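You operate a simulated robot arm through the tools that you are given. There is no shell and no other tool. Be economical: measure what you need, move in short steps, check, and stop when the job is done.

You are at the controls of a simulated two-armed robot. One attempt, no reset.

## Task
Slacken the star knob, hold the black knob in while winding the wheel back to 0, then free the bobbin.
Fine: turn the yellow bolt knob aside and raise the blue bar; the bobbin stays in the trough.
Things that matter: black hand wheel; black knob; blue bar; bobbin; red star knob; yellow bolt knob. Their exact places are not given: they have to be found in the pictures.

It is judged by the outcome, as a careful person would: the job done as asked, and still so three seconds after it is handed in. It fails if anything else is knocked over, pushed out of place, dropped, spilled or broken.

## Robot
Two 6-joint arms with two-finger grippers on one trunk, on a base that drives. Base frame: it is fixed to the floor where the robot stands at the start and does not move with it; the origin is under the middle of the robot, x ahead of it, y to its left, z up. Lengths are in m, angles in degrees, forces in N, time in s.
The left shoulder is at the start at [0.07, 0.176, 1.29], the right one opposite. With the tool pointing down near the work surface each hand reaches from about 0.42 to 0.76 m from the robot's upright axis, wherever it stands, measured 20 degrees to its own side. Places, roughly: black hand wheel [0.9, 0, 0.9]; black knob [0.6, 0.1, 0.8]; blue bar [0.7, -0.4, 0.9]; red star knob [0.9, 0, 0.9]; yellow bolt knob [0.8, -0.3, 0.9]. Payload 2.45 kg a hand.
The tool frame of a hand sits at the grasp point between the pads (the TCP): z along the fingers, y along the line on which they close. The tips reach 0.026 m beyond it. The gripper opens to 0.096 m. The gripper's body begins 0.069 m behind the TCP.
Orientation is that of the tool frame in the base frame, as a unit quaternion [x, y, z, w]. With the fingers straight down and closing along the base's y, the tool's x points along the base's -x, its y along +y and its z along -z.

## Interface
- The arms move only by the tool move_arm. It takes "left_rows", "right_rows" or both (then of equal length, played together; a hand with none holds still); each is a list of rows, each a list of 7 numbers: the turn, a rotation vector about the tool's x, y, z in degrees, then the shift along the tool's x, y, z in m, then the finger opening in m, from 0 to 0.096. In form: [[wx, wy, wz, dx, dy, dz, gripper], ...]. A call has 1 to 10 rows; each row shifts and turns the commanded pose from where the row before left it, along the tool's axes as they then stand. A row lasts 0.2 s, in which the tool goes at most 0.05 m and 8.6 degrees; a call with a longer step from one row to the next is refused whole, and so is a gripper value outside its range. Where a pose cannot be reached the arm comes as near as it can. A force on the tool above 90 N (or 10 N above the force at the start of the call, whichever is more), or a blocked arm, ends the call early, and 0.2 s more pass. Each finger halts on what it meets, pressing with about 44 N; the grip force reading is that of the motor and also rises with nothing between the fingers. The clock runs only during rows and for 0.2 s after the last one: add rows that do not move to give the fingers time. It gives the time, the measured TCP pose, the force on the tool (base axes), the opening and the grip force at its end, in the units of the frame above (readings bear some noise), with the torque about the TCP (base axes, N m) and any sound that the robot's microphone picked up.
- Cameras (640 x 400 px; columns grow to the right, rows downward): "scene" is now at [0.1348, -0.0198, 1.5944]; the picture's right is [-0.15, -0.99, 0.00], its down [-0.66, 0.10, -0.75] and it looks along [0.74, -0.11, -0.66] (base axes); focal length 288 px, centre (320, 200). "left" rides on the left gripper at [0.082, -0.003, -0.098] in its tool frame; the picture's right is [0.04, 1.00, 0.00], its down [-0.73, 0.03, -0.68] and it looks along [-0.68, 0.03, 0.73] (tool axes); focal length 256 px, centre (320, 200). "right" rides on the right gripper at [0.082, 0.003, -0.098] in its tool frame; the picture's right is [-0.04, 1.00, 0.00], its down [-0.73, -0.03, -0.68] and it looks along [-0.68, -0.03, 0.73] (tool axes); focal length 256 px, centre (320, 200).
- grab_frame(camera): a new picture of that camera. No time passes.
- slide_trunk(by): slides the trunk up (or, below 0, down) by that many m; the arms and the scene camera ride with it, the base frame stays. It gives what a move gives, with no picture.
- steer(legs): drives the robot by 1 to 6 legs, each [ahead, left, turn to the left] in m, m and degrees, along the robot's own axes; the way and the turn of a leg run together, so that a leg with both is an arc; at most 1.5 m and 180 degrees a leg. The arms and the cameras ride along, it lands a little off, and it stops where it bumps. It gives what a move gives.
- head_to(pan, tilt): turns the head with the scene camera to pan (to the left, within 86 degrees either way) and tilt (down, from -29 to 69), counted from straight ahead of the robot. It gives what a move gives.
- pixel_to_xyz(camera, pixels): for up to 12 pixels [column, row] of the newest picture of that camera ("zoom" is the newest enlarged one), the place [x, y, z] in the base frame of the surface seen there, good to about 0.002 m, but the place of the scene camera against the robot may be out by one fixed shift of up to 0.012 m in any direction. No time passes.
- close_up(camera, box): a new picture of the part [left, top, right, bottom] of that camera's present view, enlarged. No time passes.
- hand_in(): hands the job in; it is judged then, once.

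Work in short steps. Measure before you move; look again where a grasp or a placing could have gone wrong, and mend it. You have 80 turns and 78 pictures in all, those below and enlarged ones among them. Open the grippers and draw the arms clear of the work before you hand the job in, unless the task says otherwise; then end with one line.

The tools are called after "Request:" as name(argument=value, ...) on one line, values as JSON. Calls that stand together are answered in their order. move_arm: Moves the arms, as the interface text tells. Its arguments: {"type":"object","properties":{"left_rows":{"type":"array"},"right_rows":{"type":"array"}},"required":[]} The other tools are called the same way: slide_trunk (by) slides the trunk up or down; steer (legs) drives the base; head_to (pan, tilt) turns the head that bears the scene camera; grab_frame (camera) takes a picture; pixel_to_xyz (camera, pixels) gives the place of the surface under pixels of a picture; close_up (camera, box) takes an enlarged picture of a part of a camera's view; hand_in () hands the job in.

At the start:

```text
time_s: 0.0
left_ee_pos: [0.6008, 0.1408, 1.2402]
left_tool_rot: [-0.001, 1.0, -0.001, 0.0]
left_force: [-0.3, -0.4, -0.2]
left_ft_torque: [0.0, 0.0, 0.04]
left_grip_width: 0.0959
left_finger_force: 0.0
right_ee_pos: [0.5241, -0.3757, 1.2458]
right_tool_rot: [-0.001, 1.0, 0.0, 0.001]
right_force: [-0.5, 0.1, 0.7]
right_ft_torque: [0.02, 0.01, 0.01]
right_grip_width: 0.0958
right_finger_force: 0.0
trunk travel left (down, up): [-0.775, 0.065]
robot x, y, heading: [-0.0015, -0.0003, -0.1]
head pan, tilt: [-8.4, 41.5]
```

scene: 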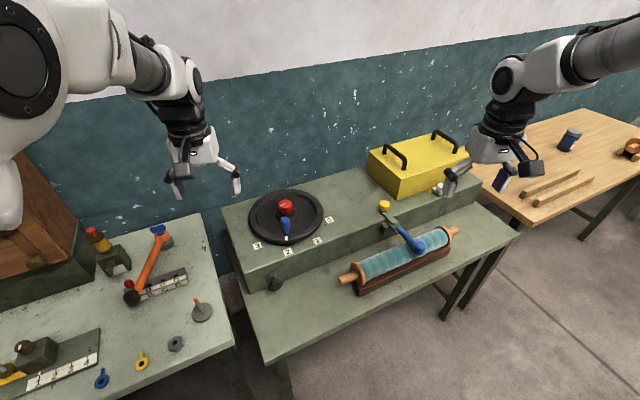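
right: 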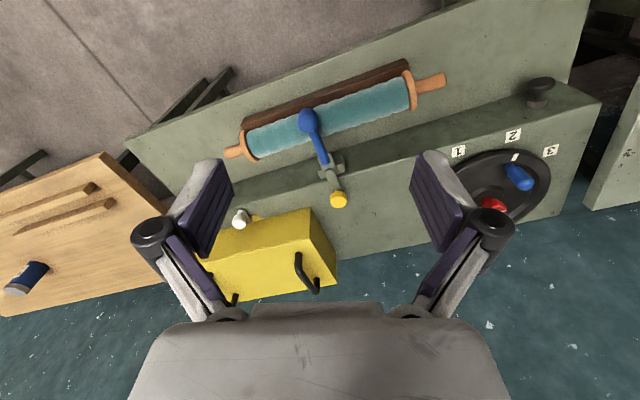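
left: 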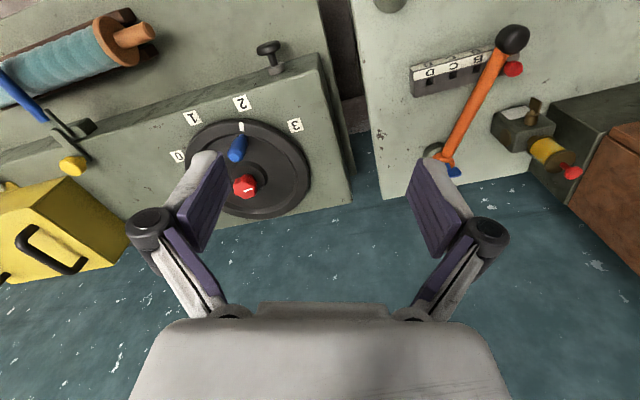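

The scene picture shows the wheel at about (286,215), red star knob (286,207), black knob (275,284), and yellow bolt knob (384,205). I'll enlarge these areas first.

Request:
close_up(camera="scene", box=[230, 170, 350, 300])

Request:
close_up(camera="scene", box=[330, 180, 470, 300])

Request:
close_up(camera="left", box=[150, 20, 350, 230])

```text
3.08 times, centred on (290, 235) of scene
```

zoom: 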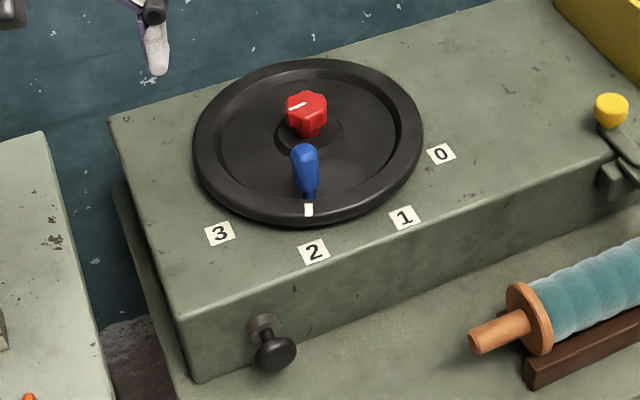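

```text
3.33 times, centred on (400, 240) of scene
```

zoom: 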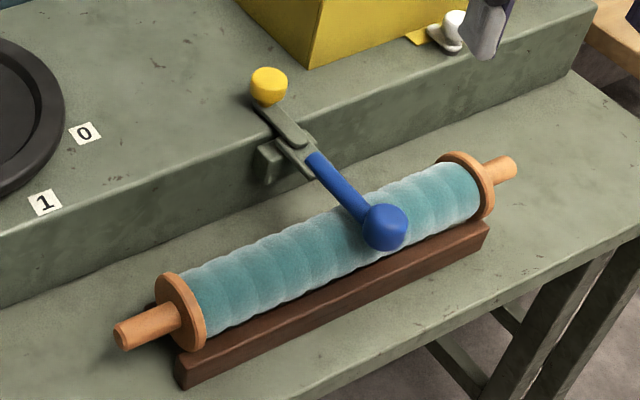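

```text
1.90 times, centred on (250, 125) of left
```

zoom: 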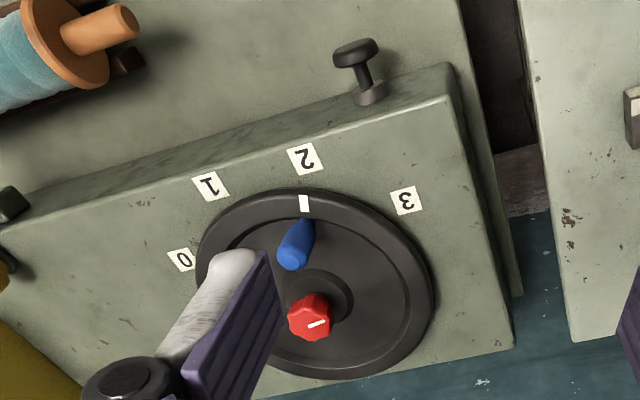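

Now I measure the places of the parts, in the scene camera and in the left camera for a cross-check on the fixed shift.

Request:
grab_frame(camera="scene")

Request:
pixel_to_xyz(camera="scene", pixels=[[286, 203], [286, 222], [288, 238], [275, 284], [262, 277], [384, 204], [420, 245], [392, 222], [316, 240], [258, 245], [287, 251], [328, 219]])

Request:
pixel_to_xyz(camera="left", pixels=[[245, 187], [237, 149], [241, 128], [268, 48], [280, 71], [72, 167], [240, 102], [295, 125], [194, 118], [178, 156], [85, 150], [310, 180]])

Request:
pixel_to_xyz(camera="right", pixels=[[338, 200], [308, 121], [318, 142], [327, 167], [335, 180], [540, 85], [538, 103], [332, 160], [492, 204], [519, 177]])

```text
71 pictures are left
```

scene: 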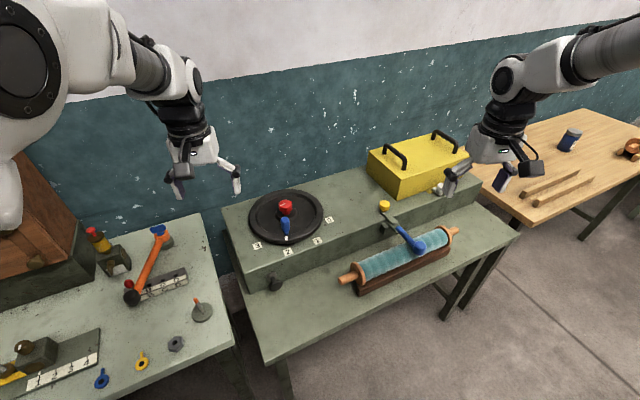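

```text
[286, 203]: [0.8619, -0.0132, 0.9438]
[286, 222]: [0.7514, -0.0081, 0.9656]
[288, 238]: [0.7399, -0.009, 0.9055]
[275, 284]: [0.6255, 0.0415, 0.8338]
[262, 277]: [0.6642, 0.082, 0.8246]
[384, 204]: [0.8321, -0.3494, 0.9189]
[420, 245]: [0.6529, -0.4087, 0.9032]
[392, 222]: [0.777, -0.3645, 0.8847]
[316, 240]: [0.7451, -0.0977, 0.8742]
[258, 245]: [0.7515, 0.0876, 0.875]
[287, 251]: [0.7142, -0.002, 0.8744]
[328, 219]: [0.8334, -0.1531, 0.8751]
```

```text
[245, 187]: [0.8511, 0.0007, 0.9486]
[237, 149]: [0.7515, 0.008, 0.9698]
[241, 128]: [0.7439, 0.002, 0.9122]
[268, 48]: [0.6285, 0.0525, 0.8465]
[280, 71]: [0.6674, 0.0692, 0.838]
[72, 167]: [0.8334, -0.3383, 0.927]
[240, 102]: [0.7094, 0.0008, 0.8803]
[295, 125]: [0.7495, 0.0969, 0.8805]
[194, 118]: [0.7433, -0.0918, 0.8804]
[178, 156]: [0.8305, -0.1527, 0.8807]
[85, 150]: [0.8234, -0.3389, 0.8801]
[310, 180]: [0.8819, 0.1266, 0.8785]
```

```text
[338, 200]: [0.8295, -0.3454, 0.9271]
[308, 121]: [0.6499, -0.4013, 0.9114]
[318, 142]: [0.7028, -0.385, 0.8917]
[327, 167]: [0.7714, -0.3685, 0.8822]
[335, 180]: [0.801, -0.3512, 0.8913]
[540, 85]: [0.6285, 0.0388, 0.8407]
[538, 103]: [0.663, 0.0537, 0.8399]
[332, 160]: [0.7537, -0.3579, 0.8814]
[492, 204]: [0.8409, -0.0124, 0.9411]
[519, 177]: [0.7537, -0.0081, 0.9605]
```

The wheel axis is near (0.855,-0.005), and the labels step about 41° each; 2 to 0 is about 82° counter-clockwise from above. I need the table's front edge and knob/bracket detail to plan where the base should stand.

Request:
pixel_to_xyz(camera="scene", pixels=[[266, 360], [390, 302], [510, 240], [240, 290], [300, 290], [228, 210], [246, 290], [470, 205], [360, 290], [285, 385], [222, 350], [440, 190]])

Request:
close_up(camera="right", box=[280, 90, 370, 220])

Request:
close_up(camera="right", box=[430, 60, 580, 220])

```text
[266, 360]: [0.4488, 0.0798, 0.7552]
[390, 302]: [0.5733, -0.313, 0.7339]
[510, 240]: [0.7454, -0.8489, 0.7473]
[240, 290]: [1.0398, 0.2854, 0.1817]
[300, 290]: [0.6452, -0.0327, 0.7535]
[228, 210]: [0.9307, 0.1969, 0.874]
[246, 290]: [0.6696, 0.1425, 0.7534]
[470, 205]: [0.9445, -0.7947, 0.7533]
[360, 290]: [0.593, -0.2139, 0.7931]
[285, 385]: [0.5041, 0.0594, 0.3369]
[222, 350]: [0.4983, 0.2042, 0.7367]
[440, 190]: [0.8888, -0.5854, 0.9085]
```

```text
3.08 times, centred on (325, 155) of right
```

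zoom: 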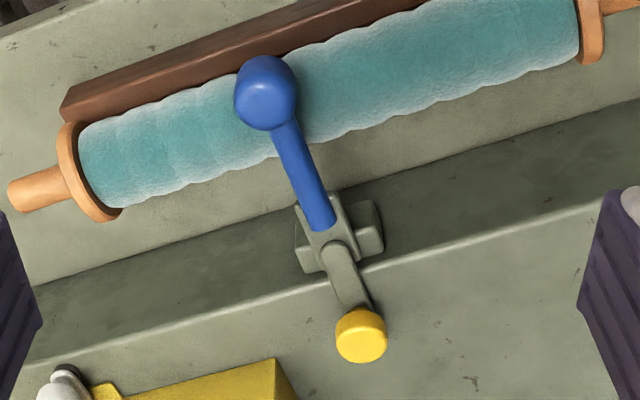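

```text
2.50 times, centred on (505, 140) of right
```

zoom: 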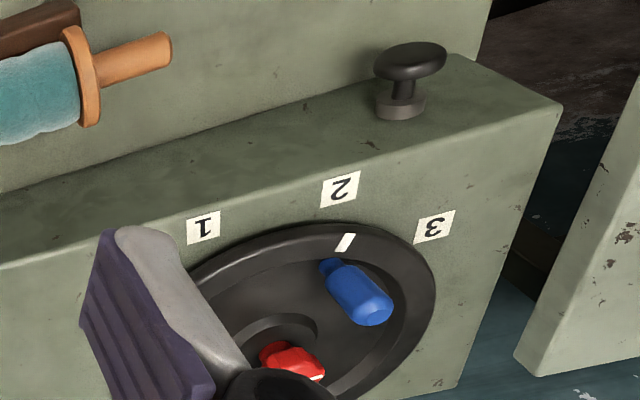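

The bench edge runs at about 17.5° to the base's -y, so its inward normal is n=(0.953,0.301). I'll turn the robot square to the bench, sidle right 0.22 m and go ahead 0.1 m, so the left hand serves the black knob and the right hand the wheel.

Request:
steer(legs=[[0, 0, 17.6], [0, -0.22, 0], [0.1, 0, 0]])

Request:
head_to(pan=0, tilt=45)

Request:
grab_frame(camera="scene")

Request:
grab_frame(camera="right")

Request:
grab_frame(camera="left")

```text
time_s: 3.4
left_ee_pos: [0.6883, 0.1346, 1.2413]
left_tool_rot: [-0.152, 0.988, -0.001, 0.002]
left_force: [-0.8, 0.1, 0.5]
left_ft_torque: [0.01, -0.01, -0.02]
left_grip_width: 0.0959
left_finger_force: 0.1
right_ee_pos: [0.7716, -0.3805, 1.2466]
right_tool_rot: [-0.153, 0.988, 0.002, 0.001]
right_force: [0.2, 0.3, 0.5]
right_ft_torque: [0.03, 0.0, -0.02]
right_grip_width: 0.0963
right_finger_force: 0.0
trunk travel left (down, up): [-0.775, 0.065]
robot x, y, heading: [0.1602, -0.1821, 17.2]
head pan, tilt: [-8.4, 41.5]
```

```text
time_s: 4.1
left_ee_pos: [0.692, 0.1352, 1.2398]
left_tool_rot: [-0.153, 0.988, 0.0, 0.0]
left_force: [-0.5, -0.8, -0.8]
left_ft_torque: [0.0, 0.02, 0.0]
left_grip_width: 0.0956
left_finger_force: 0.1
right_ee_pos: [0.7759, -0.3794, 1.2436]
right_tool_rot: [-0.154, 0.988, 0.001, -0.001]
right_force: [-0.6, -0.3, -1.0]
right_ft_torque: [0.0, 0.01, 0.0]
right_grip_width: 0.0959
right_finger_force: 0.1
trunk travel left (down, up): [-0.775, 0.065]
robot x, y, heading: [0.1618, -0.1811, 17.7]
head pan, tilt: [0.0, 45.0]
```

```text
68 pictures are left
```

scene: 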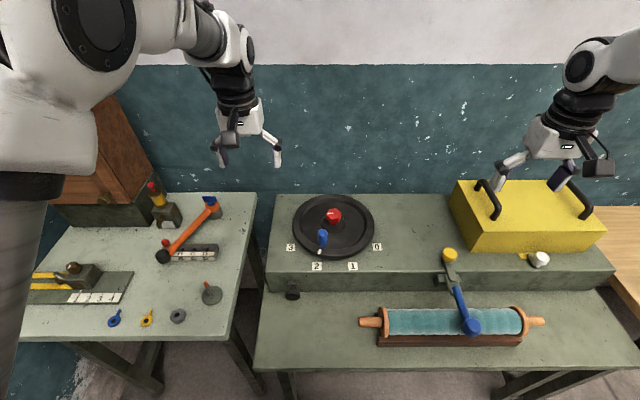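

```text
67 pictures are left
```

right: 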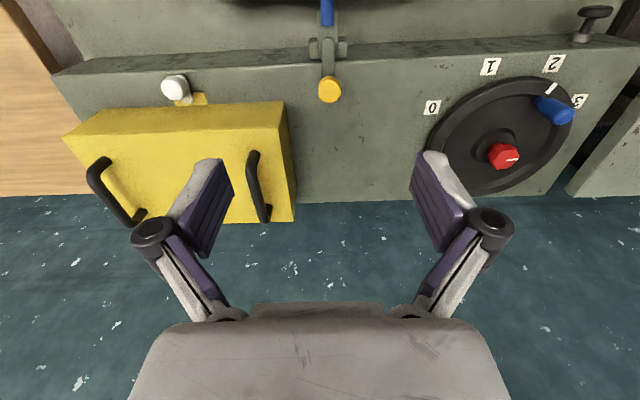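

```text
66 pictures are left
```

left: 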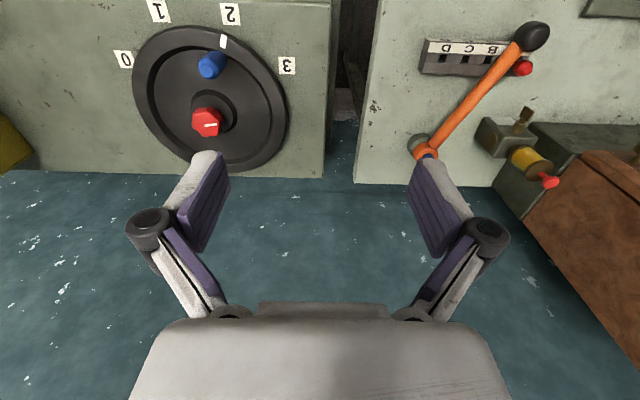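

Square to the bench now. I measure the star knob, peg and yellow knob with the wrist cameras (star at (503,155) right, (207,122) left).

Request:
pixel_to_xyz(camera="right", pixels=[[503, 155], [494, 153], [514, 152], [505, 166], [500, 146], [556, 110], [330, 90], [432, 107], [552, 63], [594, 12], [540, 140]])

Request:
pixel_to_xyz(camera="left", pixels=[[207, 122], [197, 123], [217, 122], [208, 134], [206, 112], [210, 66], [223, 42], [124, 60], [230, 14], [240, 90], [170, 130]])

Request:
pixel_to_xyz(camera="scene", pixels=[[333, 214], [322, 234], [293, 291], [450, 254], [472, 327], [376, 246], [318, 266]])

```text
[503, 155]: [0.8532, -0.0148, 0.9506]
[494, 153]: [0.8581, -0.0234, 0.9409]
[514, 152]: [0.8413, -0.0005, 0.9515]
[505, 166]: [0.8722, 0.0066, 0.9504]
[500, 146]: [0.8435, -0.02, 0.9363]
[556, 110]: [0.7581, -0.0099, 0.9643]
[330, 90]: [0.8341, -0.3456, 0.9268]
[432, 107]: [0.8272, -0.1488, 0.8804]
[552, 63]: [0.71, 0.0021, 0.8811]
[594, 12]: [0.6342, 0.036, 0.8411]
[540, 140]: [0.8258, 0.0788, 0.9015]
```

```text
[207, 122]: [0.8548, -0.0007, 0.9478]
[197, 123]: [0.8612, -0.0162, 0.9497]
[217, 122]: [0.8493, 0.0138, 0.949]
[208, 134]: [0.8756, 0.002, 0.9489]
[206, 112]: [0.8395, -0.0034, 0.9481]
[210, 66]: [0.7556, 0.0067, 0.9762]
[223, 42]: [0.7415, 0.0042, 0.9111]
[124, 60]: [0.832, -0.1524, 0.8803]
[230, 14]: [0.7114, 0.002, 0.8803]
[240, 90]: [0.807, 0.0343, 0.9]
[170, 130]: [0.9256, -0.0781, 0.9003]
```

```text
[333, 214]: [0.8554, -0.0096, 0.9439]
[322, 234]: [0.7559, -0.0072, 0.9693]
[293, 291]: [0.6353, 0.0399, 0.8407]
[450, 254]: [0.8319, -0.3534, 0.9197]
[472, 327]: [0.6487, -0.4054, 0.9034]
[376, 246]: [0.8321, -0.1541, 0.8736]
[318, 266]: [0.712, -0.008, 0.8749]
```

Star knob centre ≈ (0.857,-0.001), top z 0.949. I bring the right hand over it at height and move the left hand a little aside.

Request:
move_arm(right_rows=[[0, 0, 0, -0.0213, 0.0373, 0, 0.096], [0, 0, 0, -0.0213, 0.0373, 0, 0.096], [0, 0, 0, -0.0213, 0.0373, 0, 0.096], [0, 0, 0, -0.0213, 0.0373, 0, 0.096], [0, 0, 0, -0.0213, 0.0373, 0, 0.096], [0, 0, 0, -0.0213, 0.0373, 0, 0.096], [0, 0, 0, -0.0213, 0.0373, 0, 0.096], [0, 0, 0, -0.0213, 0.0373, 0, 0.096], [0, 0, 0, -0.0213, 0.0373, 0, 0.096], [0, 0, 0, 0, 0, 0.03, 0.096]], left_rows=[[0, 0, 0, 0.02, 0.03, 0, 0.04], [0, 0, 0, 0.02, 0.03, 0, 0.03], [0, 0, 0, 0.02, 0.03, 0, 0.02], [0, 0, 0, 0.02, 0.03, 0, 0], [0, 0, 0, 0, 0, 0, 0], [0, 0, 0, 0, 0, 0, 0], [0, 0, 0, 0, 0, 0, 0], [0, 0, 0, 0, 0, 0, 0], [0, 0, 0, 0, 0, 0, 0], [0, 0, 0, 0, 0, 0, 0]])

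Request:
move_arm(right_rows=[[0, 0, 8, 0, 0, 0.02, 0.096], [0, 0, 8, 0, 0, 0.02, 0.096], [0, 0, 8, 0, 0, 0.02, 0.096], [0, 0, 8, 0, 0, 0.02, 0.096], [0, 0, 8, 0, 0, 0.02, 0.096], [0, 0, 8, 0, 0, 0.02, 0.08], [0, 0, 8, 0, 0, 0.02, 0.08], [0, 0, 0, 0, 0, 0.02, 0.08], [0, 0, 0, 0, 0, 0.0, 0.08]])

Request:
grab_frame(camera="right")

```text
time_s: 6.3
left_ee_pos: [0.5762, 0.2245, 1.2414]
left_tool_rot: [-0.153, 0.988, -0.001, 0.001]
left_force: [-1.2, 0.1, 0.0]
left_ft_torque: [0.01, 0.0, -0.01]
left_grip_width: 0.0
left_finger_force: 28.6
right_ee_pos: [0.8486, -0.0066, 1.214]
right_tool_rot: [-0.153, 0.988, 0.0, 0.0]
right_force: [-1.5, 0.2, -0.1]
right_ft_torque: [0.04, -0.01, 0.0]
right_grip_width: 0.096
right_finger_force: 0.1
right hand out of reach, approached as far as the arm can: row 9
trunk travel left (down, up): [-0.775, 0.065]
robot x, y, heading: [0.1581, -0.1799, 17.5]
head pan, tilt: [0.0, 45.0]
```

```text
time_s: 8.3
left_ee_pos: [0.5781, 0.2246, 1.2406]
left_tool_rot: [-0.152, 0.988, -0.002, 0.001]
left_force: [-0.4, -0.6, 0.3]
left_ft_torque: [-0.02, 0.02, -0.01]
left_grip_width: 0.0003
left_finger_force: 28.5
right_ee_pos: [0.8491, -0.0071, 1.0543]
right_tool_rot: [0.329, 0.944, 0.001, 0.0]
right_force: [-0.1, -1.4, -0.9]
right_ft_torque: [-0.03, -0.04, 0.0]
right_grip_width: 0.08
right_finger_force: 0.1
trunk travel left (down, up): [-0.775, 0.065]
robot x, y, heading: [0.1638, -0.1792, 17.9]
head pan, tilt: [0.0, 45.0]
```

```text
65 pictures are left
```

right: 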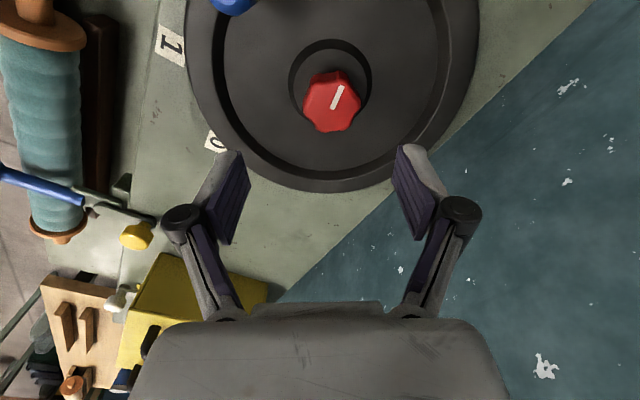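

The star shows at (332,101); I measure its centre from here before descending.

Request:
pixel_to_xyz(camera="right", pixels=[[318, 88], [345, 85], [348, 110], [321, 118], [338, 95], [332, 130], [335, 60], [238, 3]])

```text
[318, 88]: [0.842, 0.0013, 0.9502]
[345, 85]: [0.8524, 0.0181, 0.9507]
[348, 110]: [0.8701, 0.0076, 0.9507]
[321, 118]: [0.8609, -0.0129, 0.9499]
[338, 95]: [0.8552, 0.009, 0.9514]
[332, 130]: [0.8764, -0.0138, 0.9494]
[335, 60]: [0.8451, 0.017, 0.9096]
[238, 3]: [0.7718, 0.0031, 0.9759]
```

Star centre is ≈(0.8564,0.0035), an offset of about 0.013 along tool y. I correct, descend to TCP z≈0.941 and close on it.

Request:
move_arm(right_rows=[[0, 0, 0, 0.0007, 0.0128, 0.02, 0.08], [0, 0, 0, 0, 0, 0.03, 0.08], [0, 0, 0, 0, 0, 0.03, 0.08], [0, 0, 0, 0, 0, 0.02, 0.08], [0, 0, 0, 0, 0, 0.013, 0.08], [0, 0, 0, 0, 0, 0, 0.08], [0, 0, 0, 0, 0, 0, 0.05], [0, 0, 0, 0, 0, 0, 0.03], [0, 0, 0, 0, 0, 0, 0.03], [0, 0, 0, 0, 0, 0, 0.03]])

Request:
grab_frame(camera="right")

```text
time_s: 10.5
left_ee_pos: [0.5801, 0.229, 1.2388]
left_tool_rot: [-0.154, 0.988, -0.002, 0.0]
left_force: [0.3, 0.3, 0.7]
left_ft_torque: [0.01, 0.05, -0.04]
left_grip_width: 0.0
left_finger_force: 28.6
right_ee_pos: [0.8561, 0.0024, 0.943]
right_tool_rot: [0.328, 0.945, 0.002, 0.002]
right_force: [24.9, 23.5, 19.7]
right_ft_torque: [0.56, -0.27, 0.24]
right_grip_width: 0.0472
right_finger_force: 45.7
right hand out of reach, approached as far as the arm can: row 3, 4
trunk travel left (down, up): [-0.775, 0.065]
robot x, y, heading: [0.1607, -0.1814, 17.7]
head pan, tilt: [0.0, 45.0]
```

```text
64 pictures are left
```

right: 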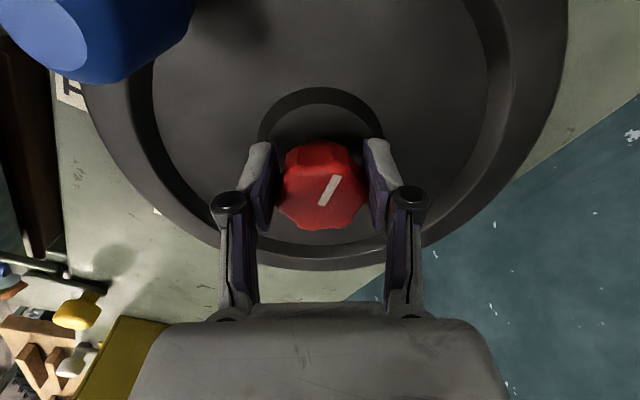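

Gripped at 0.047 m. The side force says I'm a couple of mm short along tool y; I add that and turn counter-clockwise 64° in a first step.

Request:
move_arm(right_rows=[[0, 0, 0, 0, 0.003, 0, 0.03], [0, 0, -8, 0, 0, 0, 0.03], [0, 0, -8, 0, 0, 0, 0.03], [0, 0, -8, 0, 0, 0, 0.03], [0, 0, -8, 0, 0, 0, 0.03], [0, 0, -8, 0, 0, 0, 0.03], [0, 0, -8, 0, 0, 0, 0.03], [0, 0, -8, 0, 0, 0, 0.03], [0, 0, -8, 0, 0, 0, 0.03], [0, 0, 0, 0, 0, 0, 0.03]])

Request:
grab_frame(camera="right")

```text
time_s: 12.7
left_ee_pos: [0.5789, 0.2231, 1.2412]
left_tool_rot: [-0.152, 0.988, -0.001, 0.001]
left_force: [0.9, -0.7, -0.5]
left_ft_torque: [0.0, 0.0, -0.03]
left_grip_width: 0.0002
left_finger_force: 28.7
right_ee_pos: [0.853, -0.0061, 0.944]
right_tool_rot: [-0.222, 0.975, 0.0, 0.001]
right_force: [20.2, -9.0, 23.5]
right_ft_torque: [-0.82, -0.43, -0.1]
right_grip_width: 0.0465
right_finger_force: 44.9
right hand out of reach, approached as far as the arm can: row 1
trunk travel left (down, up): [-0.775, 0.065]
robot x, y, heading: [0.1623, -0.1793, 17.5]
head pan, tilt: [0.0, 45.0]
```

```text
63 pictures are left
```

right: 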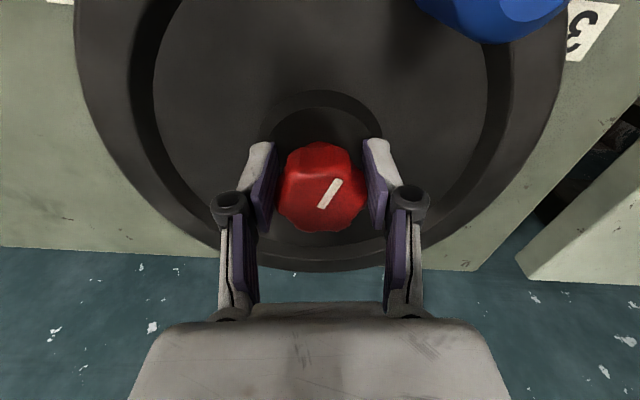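

The star turned with the hand (white mark unmoved in the hand's view). I continue 64° more.

Request:
move_arm(right_rows=[[0, 0, -8, 0, 0, 0, 0.03], [0, 0, -8, 0, 0, 0, 0.03], [0, 0, -8, 0, 0, 0, 0.03], [0, 0, -8, 0, 0, 0, 0.03], [0, 0, -8, 0, 0, 0, 0.03], [0, 0, -8, 0, 0, 0, 0.03], [0, 0, -8, 0, 0, 0, 0.03], [0, 0, -8, 0, 0, 0, 0.03], [0, 0, 0, 0, 0, 0, 0.03]])

Request:
grab_frame(camera="right")

```text
time_s: 14.7
left_ee_pos: [0.5826, 0.221, 1.2407]
left_tool_rot: [-0.153, 0.988, 0.003, -0.001]
left_force: [0.2, 0.2, -0.2]
left_ft_torque: [0.01, 0.0, 0.03]
left_grip_width: 0.0002
left_finger_force: 28.4
right_ee_pos: [0.8599, -0.0104, 0.9438]
right_tool_rot: [-0.704, 0.711, -0.001, 0.002]
right_force: [46.2, -28.6, 21.5]
right_ft_torque: [-0.03, -1.31, -0.37]
right_grip_width: 0.0467
right_finger_force: 45.3
trunk travel left (down, up): [-0.775, 0.065]
robot x, y, heading: [0.1586, -0.1819, 17.4]
head pan, tilt: [0.0, 45.0]
```

```text
62 pictures are left
```

right: 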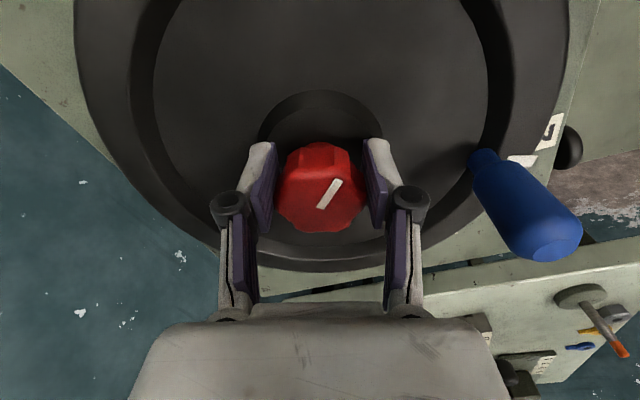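

Turned 128° so far and still free-running, wheel unmoved with its tick at "2". I turn 32° more to see whether there is a stop.

Request:
move_arm(right_rows=[[0, 0, -8, 0, 0, 0, 0.03], [0, 0, -8, 0, 0, 0, 0.03], [0, 0, -8, 0, 0, 0, 0.03], [0, 0, -8, 0, 0, 0, 0.03], [0, 0, 0, 0, 0, 0, 0.03]])

Request:
grab_frame(camera="right")

```text
time_s: 15.9
left_ee_pos: [0.5853, 0.2269, 1.2371]
left_tool_rot: [-0.153, 0.988, -0.001, -0.003]
left_force: [0.0, -0.5, -0.2]
left_ft_torque: [-0.03, -0.03, 0.03]
left_grip_width: 0.0
left_finger_force: 28.8
right_ee_pos: [0.8591, -0.0003, 0.9398]
right_tool_rot: [0.873, -0.488, -0.001, -0.002]
right_force: [50.7, 3.9, 5.3]
right_ft_torque: [-0.12, -0.74, -1.11]
right_grip_width: 0.0461
right_finger_force: 44.8
trunk travel left (down, up): [-0.775, 0.065]
robot x, y, heading: [0.1626, -0.1777, 17.7]
head pan, tilt: [0.0, 45.0]
```

```text
61 pictures are left
```

right: 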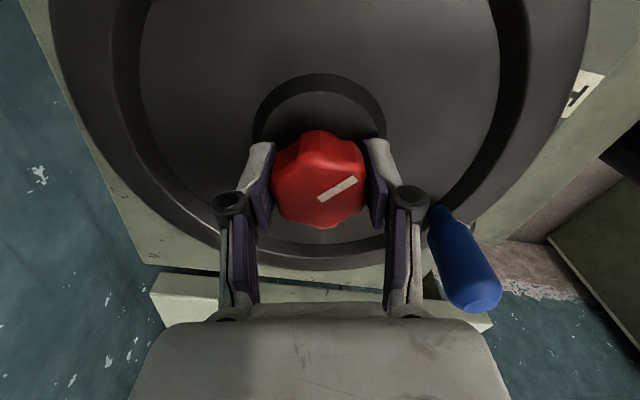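

The mark slipped in the grip (torque -1.1), so the star is at its stop: slackened by about 140°. I open, rise straight up and look at the wheel.

Request:
move_arm(right_rows=[[0, 0, 4, 0, 0, 0, 0.06], [0, 0, 0, 0, 0, 0, 0.075], [0, 0, 0, 0, 0, 0, 0.075], [0, 0, 0, 0, 0, -0.02, 0.075], [0, 0, 0, 0, 0, -0.03, 0.075], [0, 0, 0, 0, 0, -0.04, 0.075], [0, 0, 0, 0, 0, -0.04, 0.075], [0, 0, 0, 0, 0, 0, 0.075]])

Request:
move_arm(right_rows=[[0, 0, 8, 0, 0, 0, 0.06], [0, 0, 8, 0, 0, 0, 0.06], [0, 0, 8, 0, 0, 0, 0.06], [0, 0, 8, 0, 0, 0, 0.06], [0, 0, 8, 0, 0, 0, 0.06], [0, 0, 8, 0, 0, 0, 0.06], [0, 0, 8, 0, 0, 0, 0.06], [0, 0, 8, 0, 0, 0, 0.06], [0, 0, 8, 0, 0, 0, 0.06], [0, 0, 8, 0, 0, 0, 0.06]])

Request:
close_up(camera="scene", box=[250, 170, 430, 310])

```text
time_s: 17.7
left_ee_pos: [0.5784, 0.2263, 1.2404]
left_tool_rot: [-0.153, 0.988, 0.0, 0.0]
left_force: [0.3, 0.7, -0.1]
left_ft_torque: [-0.06, 0.0, 0.02]
left_grip_width: 0.0
left_finger_force: 29.0
right_ee_pos: [0.8541, -0.0033, 1.073]
right_tool_rot: [0.855, -0.519, 0.0, 0.0]
right_force: [-0.2, -0.1, 0.2]
right_ft_torque: [-0.01, 0.02, 0.04]
right_grip_width: 0.0747
right_finger_force: 0.1
trunk travel left (down, up): [-0.775, 0.065]
robot x, y, heading: [0.1585, -0.1805, 17.5]
head pan, tilt: [0.0, 45.0]
```

```text
time_s: 19.9
left_ee_pos: [0.5787, 0.2264, 1.2399]
left_tool_rot: [-0.153, 0.988, -0.001, 0.0]
left_force: [-0.2, 0.0, 0.3]
left_ft_torque: [-0.02, 0.0, 0.0]
left_grip_width: 0.0
left_finger_force: 28.2
right_ee_pos: [0.8521, -0.0032, 1.0724]
right_tool_rot: [-0.322, 0.947, 0.0, 0.0]
right_force: [-0.2, 0.6, -0.3]
right_ft_torque: [0.01, -0.04, 0.02]
right_grip_width: 0.0602
right_finger_force: 0.1
trunk travel left (down, up): [-0.775, 0.065]
robot x, y, heading: [0.1622, -0.1819, 17.9]
head pan, tilt: [0.0, 45.0]
```

```text
2.86 times, centred on (340, 240) of scene
```

zoom: 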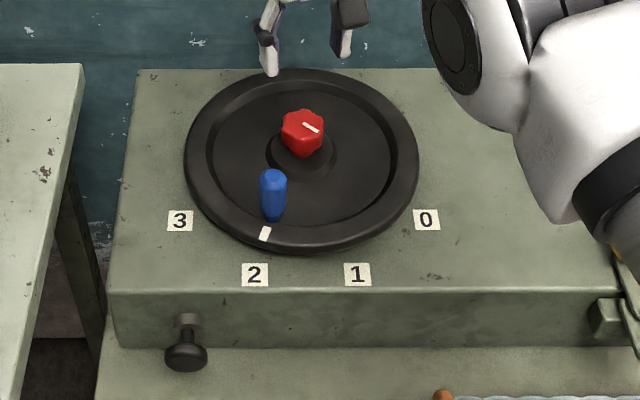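

The star has turned and the wheel is still at 2. I back the base 0.04 m for left-hand room, then bring the left hand tilted 30° in front of the black knob, and turn and shift the right hand towards the blue handle.

Request:
steer(legs=[[-0.04, 0, 0]])

Request:
move_arm(left_rows=[[0, 0, 0, 0.006, -0.0212, 0.034, 0], [0, 0, 0, 0.006, -0.0212, 0.034, 0], [0, 0, 0, 0.006, -0.0212, 0.034, 0], [0, 0, 0, 0.006, -0.0212, 0.034, 0], [0, 0, 0, 0.006, -0.0212, 0.034, 0], [0, 0, 0, 0.006, -0.0212, 0.034, 0], [0, 0, 0, 0.006, -0.0212, 0.034, 0], [0, 0, 0, 0.006, -0.0212, 0.034, 0], [0, 0, 0, 0.0, -0.0212, 0.034, 0], [0, 0, 0, 0, 0, 0, 0]], right_rows=[[0, 0, -8, 0, 0, 0, 0.07], [0, 0, -8, 0, 0, 0, 0.07], [0, 0, 0, 0, 0, 0, 0.07], [0, 0, 0, 0, 0, 0, 0.07], [0, 0, 0, 0, 0, 0, 0.07], [0, 0, 0, 0, 0, 0, 0.07], [0, 0, 0, 0, 0, 0, 0.07], [0, 0, 0, 0, 0, 0, 0.07], [0, 0, 0, 0, 0, 0, 0.07], [0, 0, 0, 0, 0, 0, 0.07]])

Request:
grab_frame(camera="right")

Request:
grab_frame(camera="left")

```text
time_s: 20.8
left_ee_pos: [0.5477, 0.2157, 1.237]
left_tool_rot: [-0.153, 0.988, -0.001, -0.003]
left_force: [1.0, -0.1, -1.2]
left_ft_torque: [-0.02, 0.07, -0.01]
left_grip_width: 0.0
left_finger_force: 28.8
right_ee_pos: [0.82, -0.012, 1.0667]
right_tool_rot: [-0.323, 0.947, 0.001, -0.004]
right_force: [1.3, 0.7, -1.0]
right_ft_torque: [-0.02, 0.05, 0.01]
right_grip_width: 0.0601
right_finger_force: 0.0
trunk travel left (down, up): [-0.775, 0.065]
robot x, y, heading: [0.123, -0.1912, 17.6]
head pan, tilt: [0.0, 45.0]
```

```text
time_s: 23.0
left_ee_pos: [0.5608, 0.0692, 0.9277]
left_tool_rot: [-0.152, 0.988, -0.001, -0.001]
left_force: [0.3, -0.1, 0.2]
left_ft_torque: [-0.01, 0.01, -0.02]
left_grip_width: 0.0002
left_finger_force: 28.6
left hand out of reach, approached as far as the arm can: row 6, 7, 8, 9
right_ee_pos: [0.8142, -0.0142, 1.0724]
right_tool_rot: [-0.451, 0.892, 0.001, 0.001]
right_force: [0.5, 0.2, 0.1]
right_ft_torque: [0.03, -0.01, -0.01]
right_grip_width: 0.0699
right_finger_force: 0.0
trunk travel left (down, up): [-0.775, 0.065]
robot x, y, heading: [0.1252, -0.1907, 17.9]
head pan, tilt: [0.0, 45.0]
```

```text
59 pictures are left
```

right: 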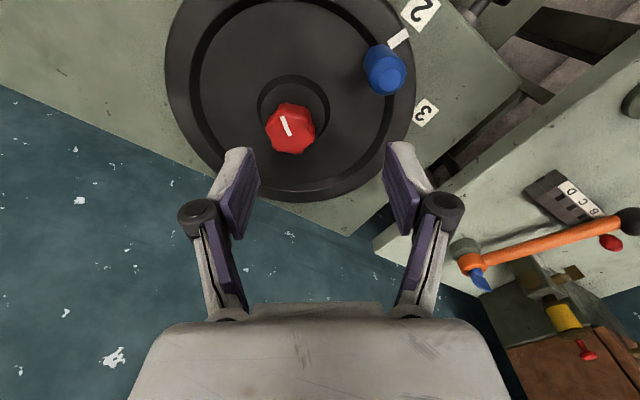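

```text
58 pictures are left
```

left: 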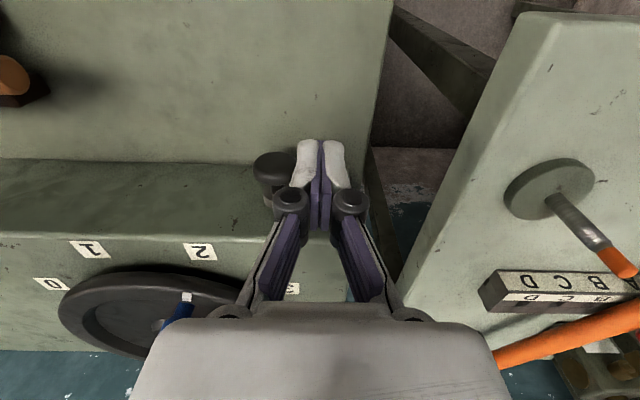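

The left hand stopped at its inner reach limit, ahead of the target. I measure the black knob and the handle from these pictures.

Request:
pixel_to_xyz(camera="left", pixels=[[272, 158], [258, 172], [290, 158], [275, 175], [265, 185], [270, 205], [272, 152], [320, 145], [300, 225]])

Request:
pixel_to_xyz(camera="right", pixels=[[392, 78], [372, 75], [404, 84], [384, 92], [380, 48], [399, 38], [292, 130], [285, 128]])

Request:
close_up(camera="scene", box=[230, 200, 390, 320])

```text
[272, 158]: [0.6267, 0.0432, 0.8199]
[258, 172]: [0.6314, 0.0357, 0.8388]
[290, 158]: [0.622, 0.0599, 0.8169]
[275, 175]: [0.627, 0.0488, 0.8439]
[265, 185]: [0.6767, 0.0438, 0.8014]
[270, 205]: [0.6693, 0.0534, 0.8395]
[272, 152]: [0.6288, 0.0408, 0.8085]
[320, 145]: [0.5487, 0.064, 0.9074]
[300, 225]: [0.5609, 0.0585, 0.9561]
```

```text
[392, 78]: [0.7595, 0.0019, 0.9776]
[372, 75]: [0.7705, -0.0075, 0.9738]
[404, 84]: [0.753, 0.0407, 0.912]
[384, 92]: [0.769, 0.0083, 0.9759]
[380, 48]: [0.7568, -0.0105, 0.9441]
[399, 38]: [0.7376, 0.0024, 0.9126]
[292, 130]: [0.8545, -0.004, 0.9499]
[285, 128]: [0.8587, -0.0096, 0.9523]
```

```text
3.33 times, centred on (310, 260) of scene
```

zoom: 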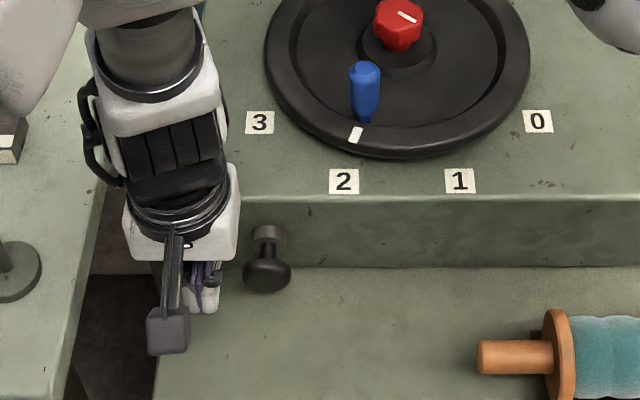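

Knob face lies at n≈0.611, centre ≈(0.627,0.046,0.826). I nudge the left hand 0.04 m ahead at this height, to get back into reach, and read where it really is.

Request:
move_arm(left_rows=[[0, 0, 0, -0.02, 0, 0, 0], [0, 0, 0, -0.02, 0, 0, 0], [0, 0, 0, 0, 0, 0, 0]])

```text
time_s: 23.8
left_ee_pos: [0.5999, 0.0819, 0.9288]
left_tool_rot: [-0.153, 0.988, 0.0, 0.0]
left_force: [-0.2, -0.1, 0.5]
left_ft_torque: [0.01, 0.04, 0.01]
left_grip_width: 0.0
left_finger_force: 28.4
right_ee_pos: [0.8136, -0.0155, 1.0722]
right_tool_rot: [-0.451, 0.893, 0.0, -0.001]
right_force: [-0.2, 0.1, -1.2]
right_ft_torque: [0.03, 0.0, -0.01]
right_grip_width: 0.0697
right_finger_force: 0.1
trunk travel left (down, up): [-0.775, 0.065]
robot x, y, heading: [0.122, -0.1886, 17.4]
head pan, tilt: [0.0, 45.0]
```

The command follows the actual pose. Now step back 0.013 m, down 0.096 m, and across 0.042 m to sit right in front of the knob.

Request:
move_arm(left_rows=[[0, 0, 0, 0.008, 0, 0.024, 0], [0, 0, 0, 0.006, 0, 0.024, 0], [0, 0, 0, 0, 0, 0.024, 0], [0, 0, 0, 0, 0, 0.024, 0], [0, 0, 0, 0, -0.014, 0, 0], [0, 0, 0, 0, -0.014, 0, 0], [0, 0, 0, 0, -0.014, 0, 0], [0, 0, 0, 0, 0, 0, 0]])

Request:
grab_frame(camera="left")

```text
time_s: 25.6
left_ee_pos: [0.598, 0.0393, 0.8311]
left_tool_rot: [-0.153, 0.988, -0.002, 0.0]
left_force: [0.5, 0.3, 0.1]
left_ft_torque: [-0.03, 0.01, 0.01]
left_grip_width: 0.0003
left_finger_force: 27.6
right_ee_pos: [0.8145, -0.0144, 1.0719]
right_tool_rot: [-0.451, 0.893, -0.001, 0.0]
right_force: [-0.2, -0.1, 0.4]
right_ft_torque: [-0.02, 0.02, 0.01]
right_grip_width: 0.07
right_finger_force: 0.0
trunk travel left (down, up): [-0.775, 0.065]
robot x, y, heading: [0.1242, -0.1898, 17.5]
head pan, tilt: [0.0, 45.0]
```

```text
56 pictures are left
```

left: 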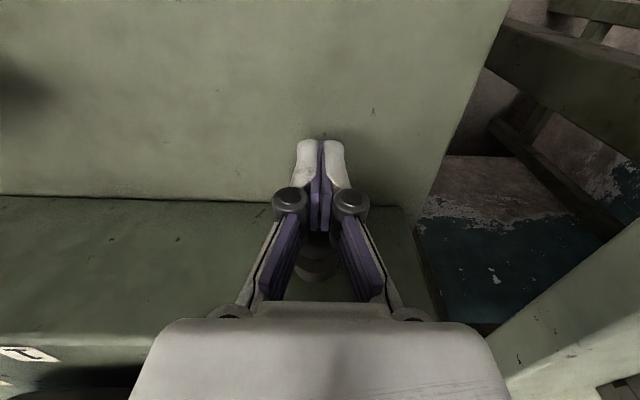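

The knob sits centred behind the left fingers (flange at (318,260)). Now bring the right hand above the blue handle at ≈(0.763,0.002), top z 0.977, and check.

Request:
move_arm(right_rows=[[0, 0, 0, 0.006, 0.017, 0, 0.07], [0, 0, 0, 0.006, 0.017, 0, 0.07], [0, 0, 0, 0.0053, 0.0172, 0, 0.07], [0, 0, 8, 0, 0, 0.02, 0.07], [0, 0, 8, 0, 0, 0.02, 0.07], [0, 0, 0, 0, 0, 0, 0.07]])

Request:
grab_frame(camera="right")

```text
time_s: 27.0
left_ee_pos: [0.5986, 0.0408, 0.8313]
left_tool_rot: [-0.153, 0.988, -0.001, 0.0]
left_force: [-0.6, 0.3, 0.4]
left_ft_torque: [0.01, -0.04, -0.01]
left_grip_width: 0.0002
left_finger_force: 28.1
right_ee_pos: [0.7663, 0.0007, 1.0332]
right_tool_rot: [-0.322, 0.947, 0.0, 0.0]
right_force: [0.5, -0.4, -0.5]
right_ft_torque: [-0.03, 0.0, -0.01]
right_grip_width: 0.0699
right_finger_force: 0.0
right hand out of reach, approached as far as the arm can: row 3
trunk travel left (down, up): [-0.775, 0.065]
robot x, y, heading: [0.1225, -0.1932, 17.6]
head pan, tilt: [0.0, 45.0]
```

```text
55 pictures are left
```

right: 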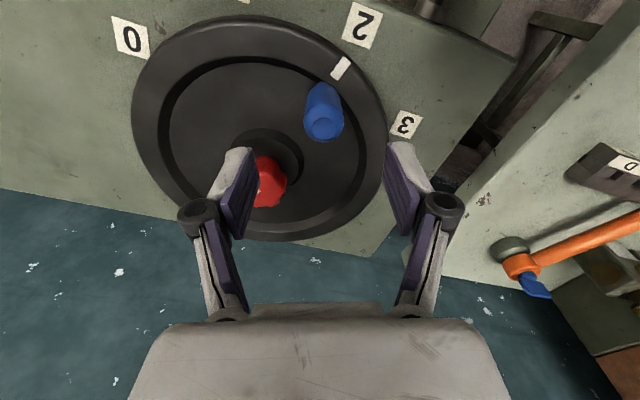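

The handle top is at about (324,128). I measure it for the final alignment.

Request:
pixel_to_xyz(camera="right", pixels=[[324, 128], [315, 125], [335, 125], [325, 138], [322, 117], [319, 87], [341, 68], [335, 95], [268, 190], [132, 38]])

```text
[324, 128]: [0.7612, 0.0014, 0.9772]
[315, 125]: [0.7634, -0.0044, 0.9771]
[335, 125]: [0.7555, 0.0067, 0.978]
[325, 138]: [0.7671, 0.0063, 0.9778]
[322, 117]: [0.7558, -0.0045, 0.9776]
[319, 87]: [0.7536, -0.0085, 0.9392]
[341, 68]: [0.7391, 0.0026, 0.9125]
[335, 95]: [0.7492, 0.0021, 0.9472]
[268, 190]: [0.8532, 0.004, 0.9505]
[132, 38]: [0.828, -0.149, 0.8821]
```

Handle centre ≈(0.761,0.001). I shift 5 mm, descend to TCP z≈0.948 and close around it.

Request:
move_arm(right_rows=[[0, 0, 0, 0.004, 0.003, 0.02, 0.07], [0, 0, 0, 0, 0, 0.025, 0.07], [0, 0, 0, 0, 0, 0.025, 0.07], [0, 0, 0, 0, 0, 0.015, 0.07], [0, 0, 0, 0, 0, 0, 0.06], [0, 0, 0, 0, 0, 0, 0.04], [0, 0, 0, 0, 0, 0, 0.02], [0, 0, 0, 0, 0, 0, 0.02], [0, 0, 0, 0, 0, 0, 0.02]])

Request:
grab_frame(camera="right")

```text
time_s: 29.0
left_ee_pos: [0.5979, 0.0393, 0.8309]
left_tool_rot: [-0.153, 0.988, -0.002, -0.001]
left_force: [0.3, 0.2, 0.0]
left_ft_torque: [0.0, -0.02, 0.02]
left_grip_width: 0.0001
left_finger_force: 28.7
right_ee_pos: [0.7614, -0.0006, 0.946]
right_tool_rot: [-0.322, 0.947, -0.001, 0.0]
right_force: [-0.6, 0.3, 0.7]
right_ft_torque: [0.04, 0.0, -0.08]
right_grip_width: 0.0266
right_finger_force: 44.9
trunk travel left (down, up): [-0.775, 0.065]
robot x, y, heading: [0.1166, -0.1897, 17.5]
head pan, tilt: [0.0, 45.0]
```

```text
54 pictures are left
```

right: 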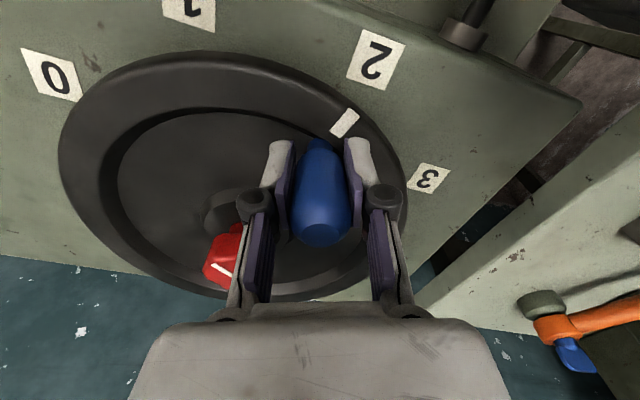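

The handle is gripped (0.0266 m). Now press the black knob with the left fingers: forward in 6 mm rows, watching force.

Request:
move_arm(left_rows=[[0, 0, 0, -0.008, 0, 0, 0], [0, 0, 0, -0.008, 0, 0, 0], [0, 0, 0, -0.006, 0, 0, 0], [0, 0, 0, -0.006, 0, 0, 0], [0, 0, 0, 0, 0, 0, 0]])

```text
time_s: 30.2
left_ee_pos: [0.6248, 0.0464, 0.8301]
left_tool_rot: [-0.153, 0.988, 0.0, -0.001]
left_force: [-5.3, -1.5, -3.1]
left_ft_torque: [-0.02, 0.08, 0.0]
left_grip_width: 0.0061
left_finger_force: 28.5
right_ee_pos: [0.7609, -0.0005, 0.9473]
right_tool_rot: [-0.322, 0.947, 0.001, -0.001]
right_force: [1.2, 0.4, 0.9]
right_ft_torque: [0.05, -0.12, 0.01]
right_grip_width: 0.0262
right_finger_force: 44.2
trunk travel left (down, up): [-0.775, 0.065]
robot x, y, heading: [0.1234, -0.1931, 17.2]
head pan, tilt: [0.0, 45.0]
```

Contact with ~5.5 N, pressed roughly 10 mm. I press a little more to feel for the end stop.

Request:
move_arm(left_rows=[[0, 0, 0, -0.004, 0, 0, 0], [0, 0, 0, -0.004, 0, 0, 0], [0, 0, 0, 0, 0, 0, 0]])

Request:
grab_frame(camera="left")

Request:
close_up(camera="scene", box=[230, 190, 390, 310])

```text
time_s: 31.0
left_ee_pos: [0.6296, 0.0481, 0.8325]
left_tool_rot: [-0.153, 0.988, 0.0, -0.004]
left_force: [-46.1, -8.6, 21.4]
left_ft_torque: [0.23, -0.64, 0.12]
left_grip_width: 0.0061
left_finger_force: 28.0
right_ee_pos: [0.7611, -0.001, 0.9462]
right_tool_rot: [-0.322, 0.947, 0.001, 0.002]
right_force: [26.2, 2.3, -28.0]
right_ft_torque: [0.33, -1.16, 0.15]
right_grip_width: 0.0267
right_finger_force: 44.6
trunk travel left (down, up): [-0.775, 0.065]
robot x, y, heading: [0.1227, -0.1924, 17.6]
head pan, tilt: [0.0, 45.0]
```

```text
53 pictures are left
```

left: 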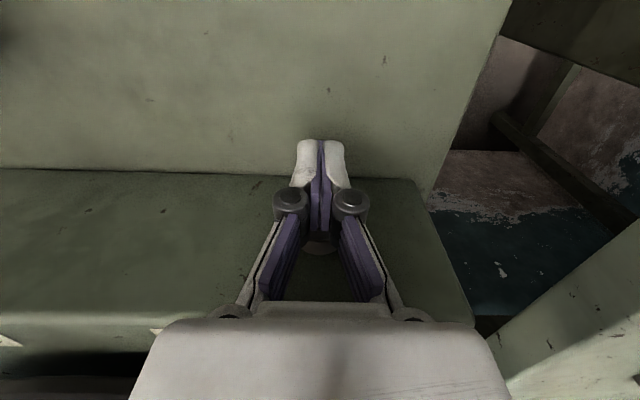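

```text
3.33 times, centred on (310, 250) of scene
```

zoom: 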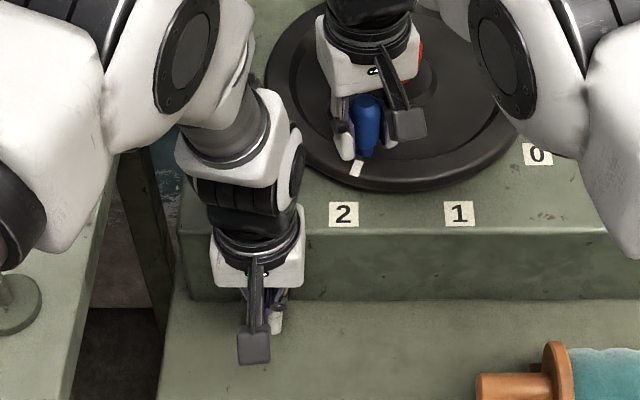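

The knob is at its end stop (≈47 N, ~14 mm in). Holding it there, I wind the wheel counter-clockwise 40° as an arc about the axis (0.856,0.002).

Request:
move_arm(right_rows=[[0, 0, -8, 0.00726, -0.01117, 0, 0.02], [0, 0, -8, 0.00726, -0.01117, 0, 0.02], [0, 0, -8, 0.00726, -0.01117, 0, 0.02], [0, 0, -8, 0.00726, -0.01117, 0, 0.02], [0, 0, -8, 0.00726, -0.01117, 0, 0.02], [0, 0, 0, 0, 0, 0, 0.02]], left_rows=[[0, 0, 0, 0.001, 0, 0, 0], [0, 0, 0, 0, 0, 0, 0], [0, 0, 0, 0, 0, 0, 0], [0, 0, 0, 0, 0, 0, 0], [0, 0, 0, 0, 0, 0, 0], [0, 0, 0, 0, 0, 0, 0]])

Request:
grab_frame(camera="right")

```text
time_s: 32.4
left_ee_pos: [0.6291, 0.0483, 0.8311]
left_tool_rot: [-0.154, 0.988, -0.001, -0.001]
left_force: [-29.2, -6.6, -15.0]
left_ft_torque: [-0.1, 0.26, 0.08]
left_grip_width: 0.0056
left_finger_force: 28.6
right_ee_pos: [0.7814, -0.0632, 0.9467]
right_tool_rot: [-0.627, 0.779, 0.001, -0.002]
right_force: [-11.4, -6.4, -18.1]
right_ft_torque: [-1.09, 0.6, 0.24]
right_grip_width: 0.0266
right_finger_force: 44.8
trunk travel left (down, up): [-0.775, 0.065]
robot x, y, heading: [0.1218, -0.1879, 17.7]
head pan, tilt: [0.0, 45.0]
```

```text
51 pictures are left
```

right: 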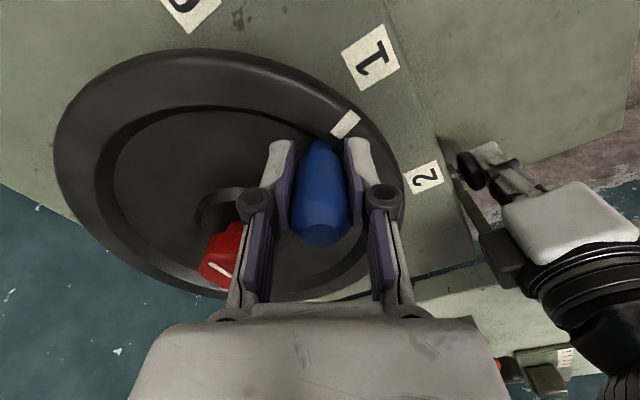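

The tick is now at "1". I wind another 40° towards "0", still holding the knob in.

Request:
move_arm(right_rows=[[0, 0, -8, 0.00726, -0.01117, 0, 0.02], [0, 0, -8, 0.00726, -0.01117, 0, 0.02], [0, 0, -8, 0.00726, -0.01117, 0, 0.02], [0, 0, -8, 0.00726, -0.01117, 0, 0.02], [0, 0, -8, 0.00726, -0.01117, 0, 0.02], [0, 0, 0, 0, 0, 0, 0.02]])

Request:
grab_frame(camera="right")

Request:
close_up(camera="scene", box=[270, 180, 430, 300])

```text
time_s: 33.8
left_ee_pos: [0.6283, 0.0458, 0.8332]
left_tool_rot: [-0.153, 0.988, 0.002, 0.0]
left_force: [-33.1, 5.2, 3.6]
left_ft_torque: [0.08, 0.21, 0.28]
left_grip_width: 0.006
left_finger_force: 28.6
right_ee_pos: [0.8377, -0.0984, 0.9476]
right_tool_rot: [0.855, -0.518, -0.001, 0.0]
right_force: [-8.7, -33.0, -28.6]
right_ft_torque: [-1.44, -0.14, 0.16]
right_grip_width: 0.0265
right_finger_force: 45.0
trunk travel left (down, up): [-0.775, 0.065]
robot x, y, heading: [0.124, -0.1917, 17.8]
head pan, tilt: [0.0, 45.0]
```

```text
50 pictures are left
```

right: 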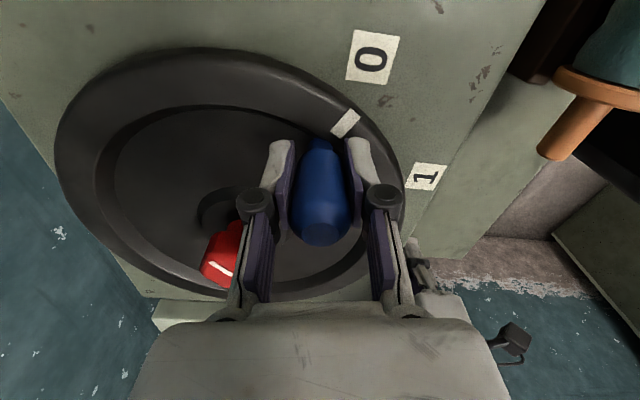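

```text
3.33 times, centred on (350, 240) of scene
```

zoom: 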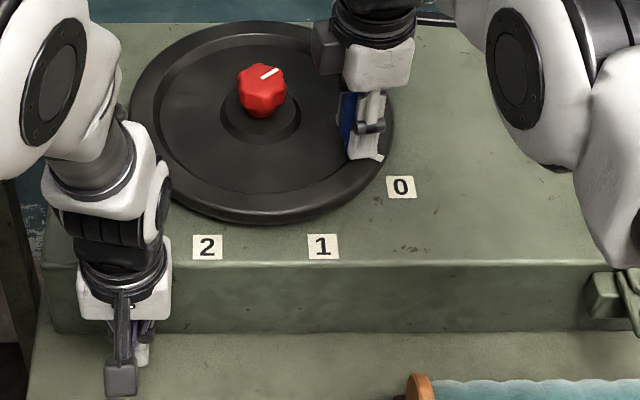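

The tick (345,123) stands to the "0" label as it first stood to "2". I measure both to check the angle.

Request:
pixel_to_xyz(camera="right", pixels=[[345, 123], [338, 131], [352, 116], [372, 58], [352, 54], [394, 60], [426, 177]])

```text
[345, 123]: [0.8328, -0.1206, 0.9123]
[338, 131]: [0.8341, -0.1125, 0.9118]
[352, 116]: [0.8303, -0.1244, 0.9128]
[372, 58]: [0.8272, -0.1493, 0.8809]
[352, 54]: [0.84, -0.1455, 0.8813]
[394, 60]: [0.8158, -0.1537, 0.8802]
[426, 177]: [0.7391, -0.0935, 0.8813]
```

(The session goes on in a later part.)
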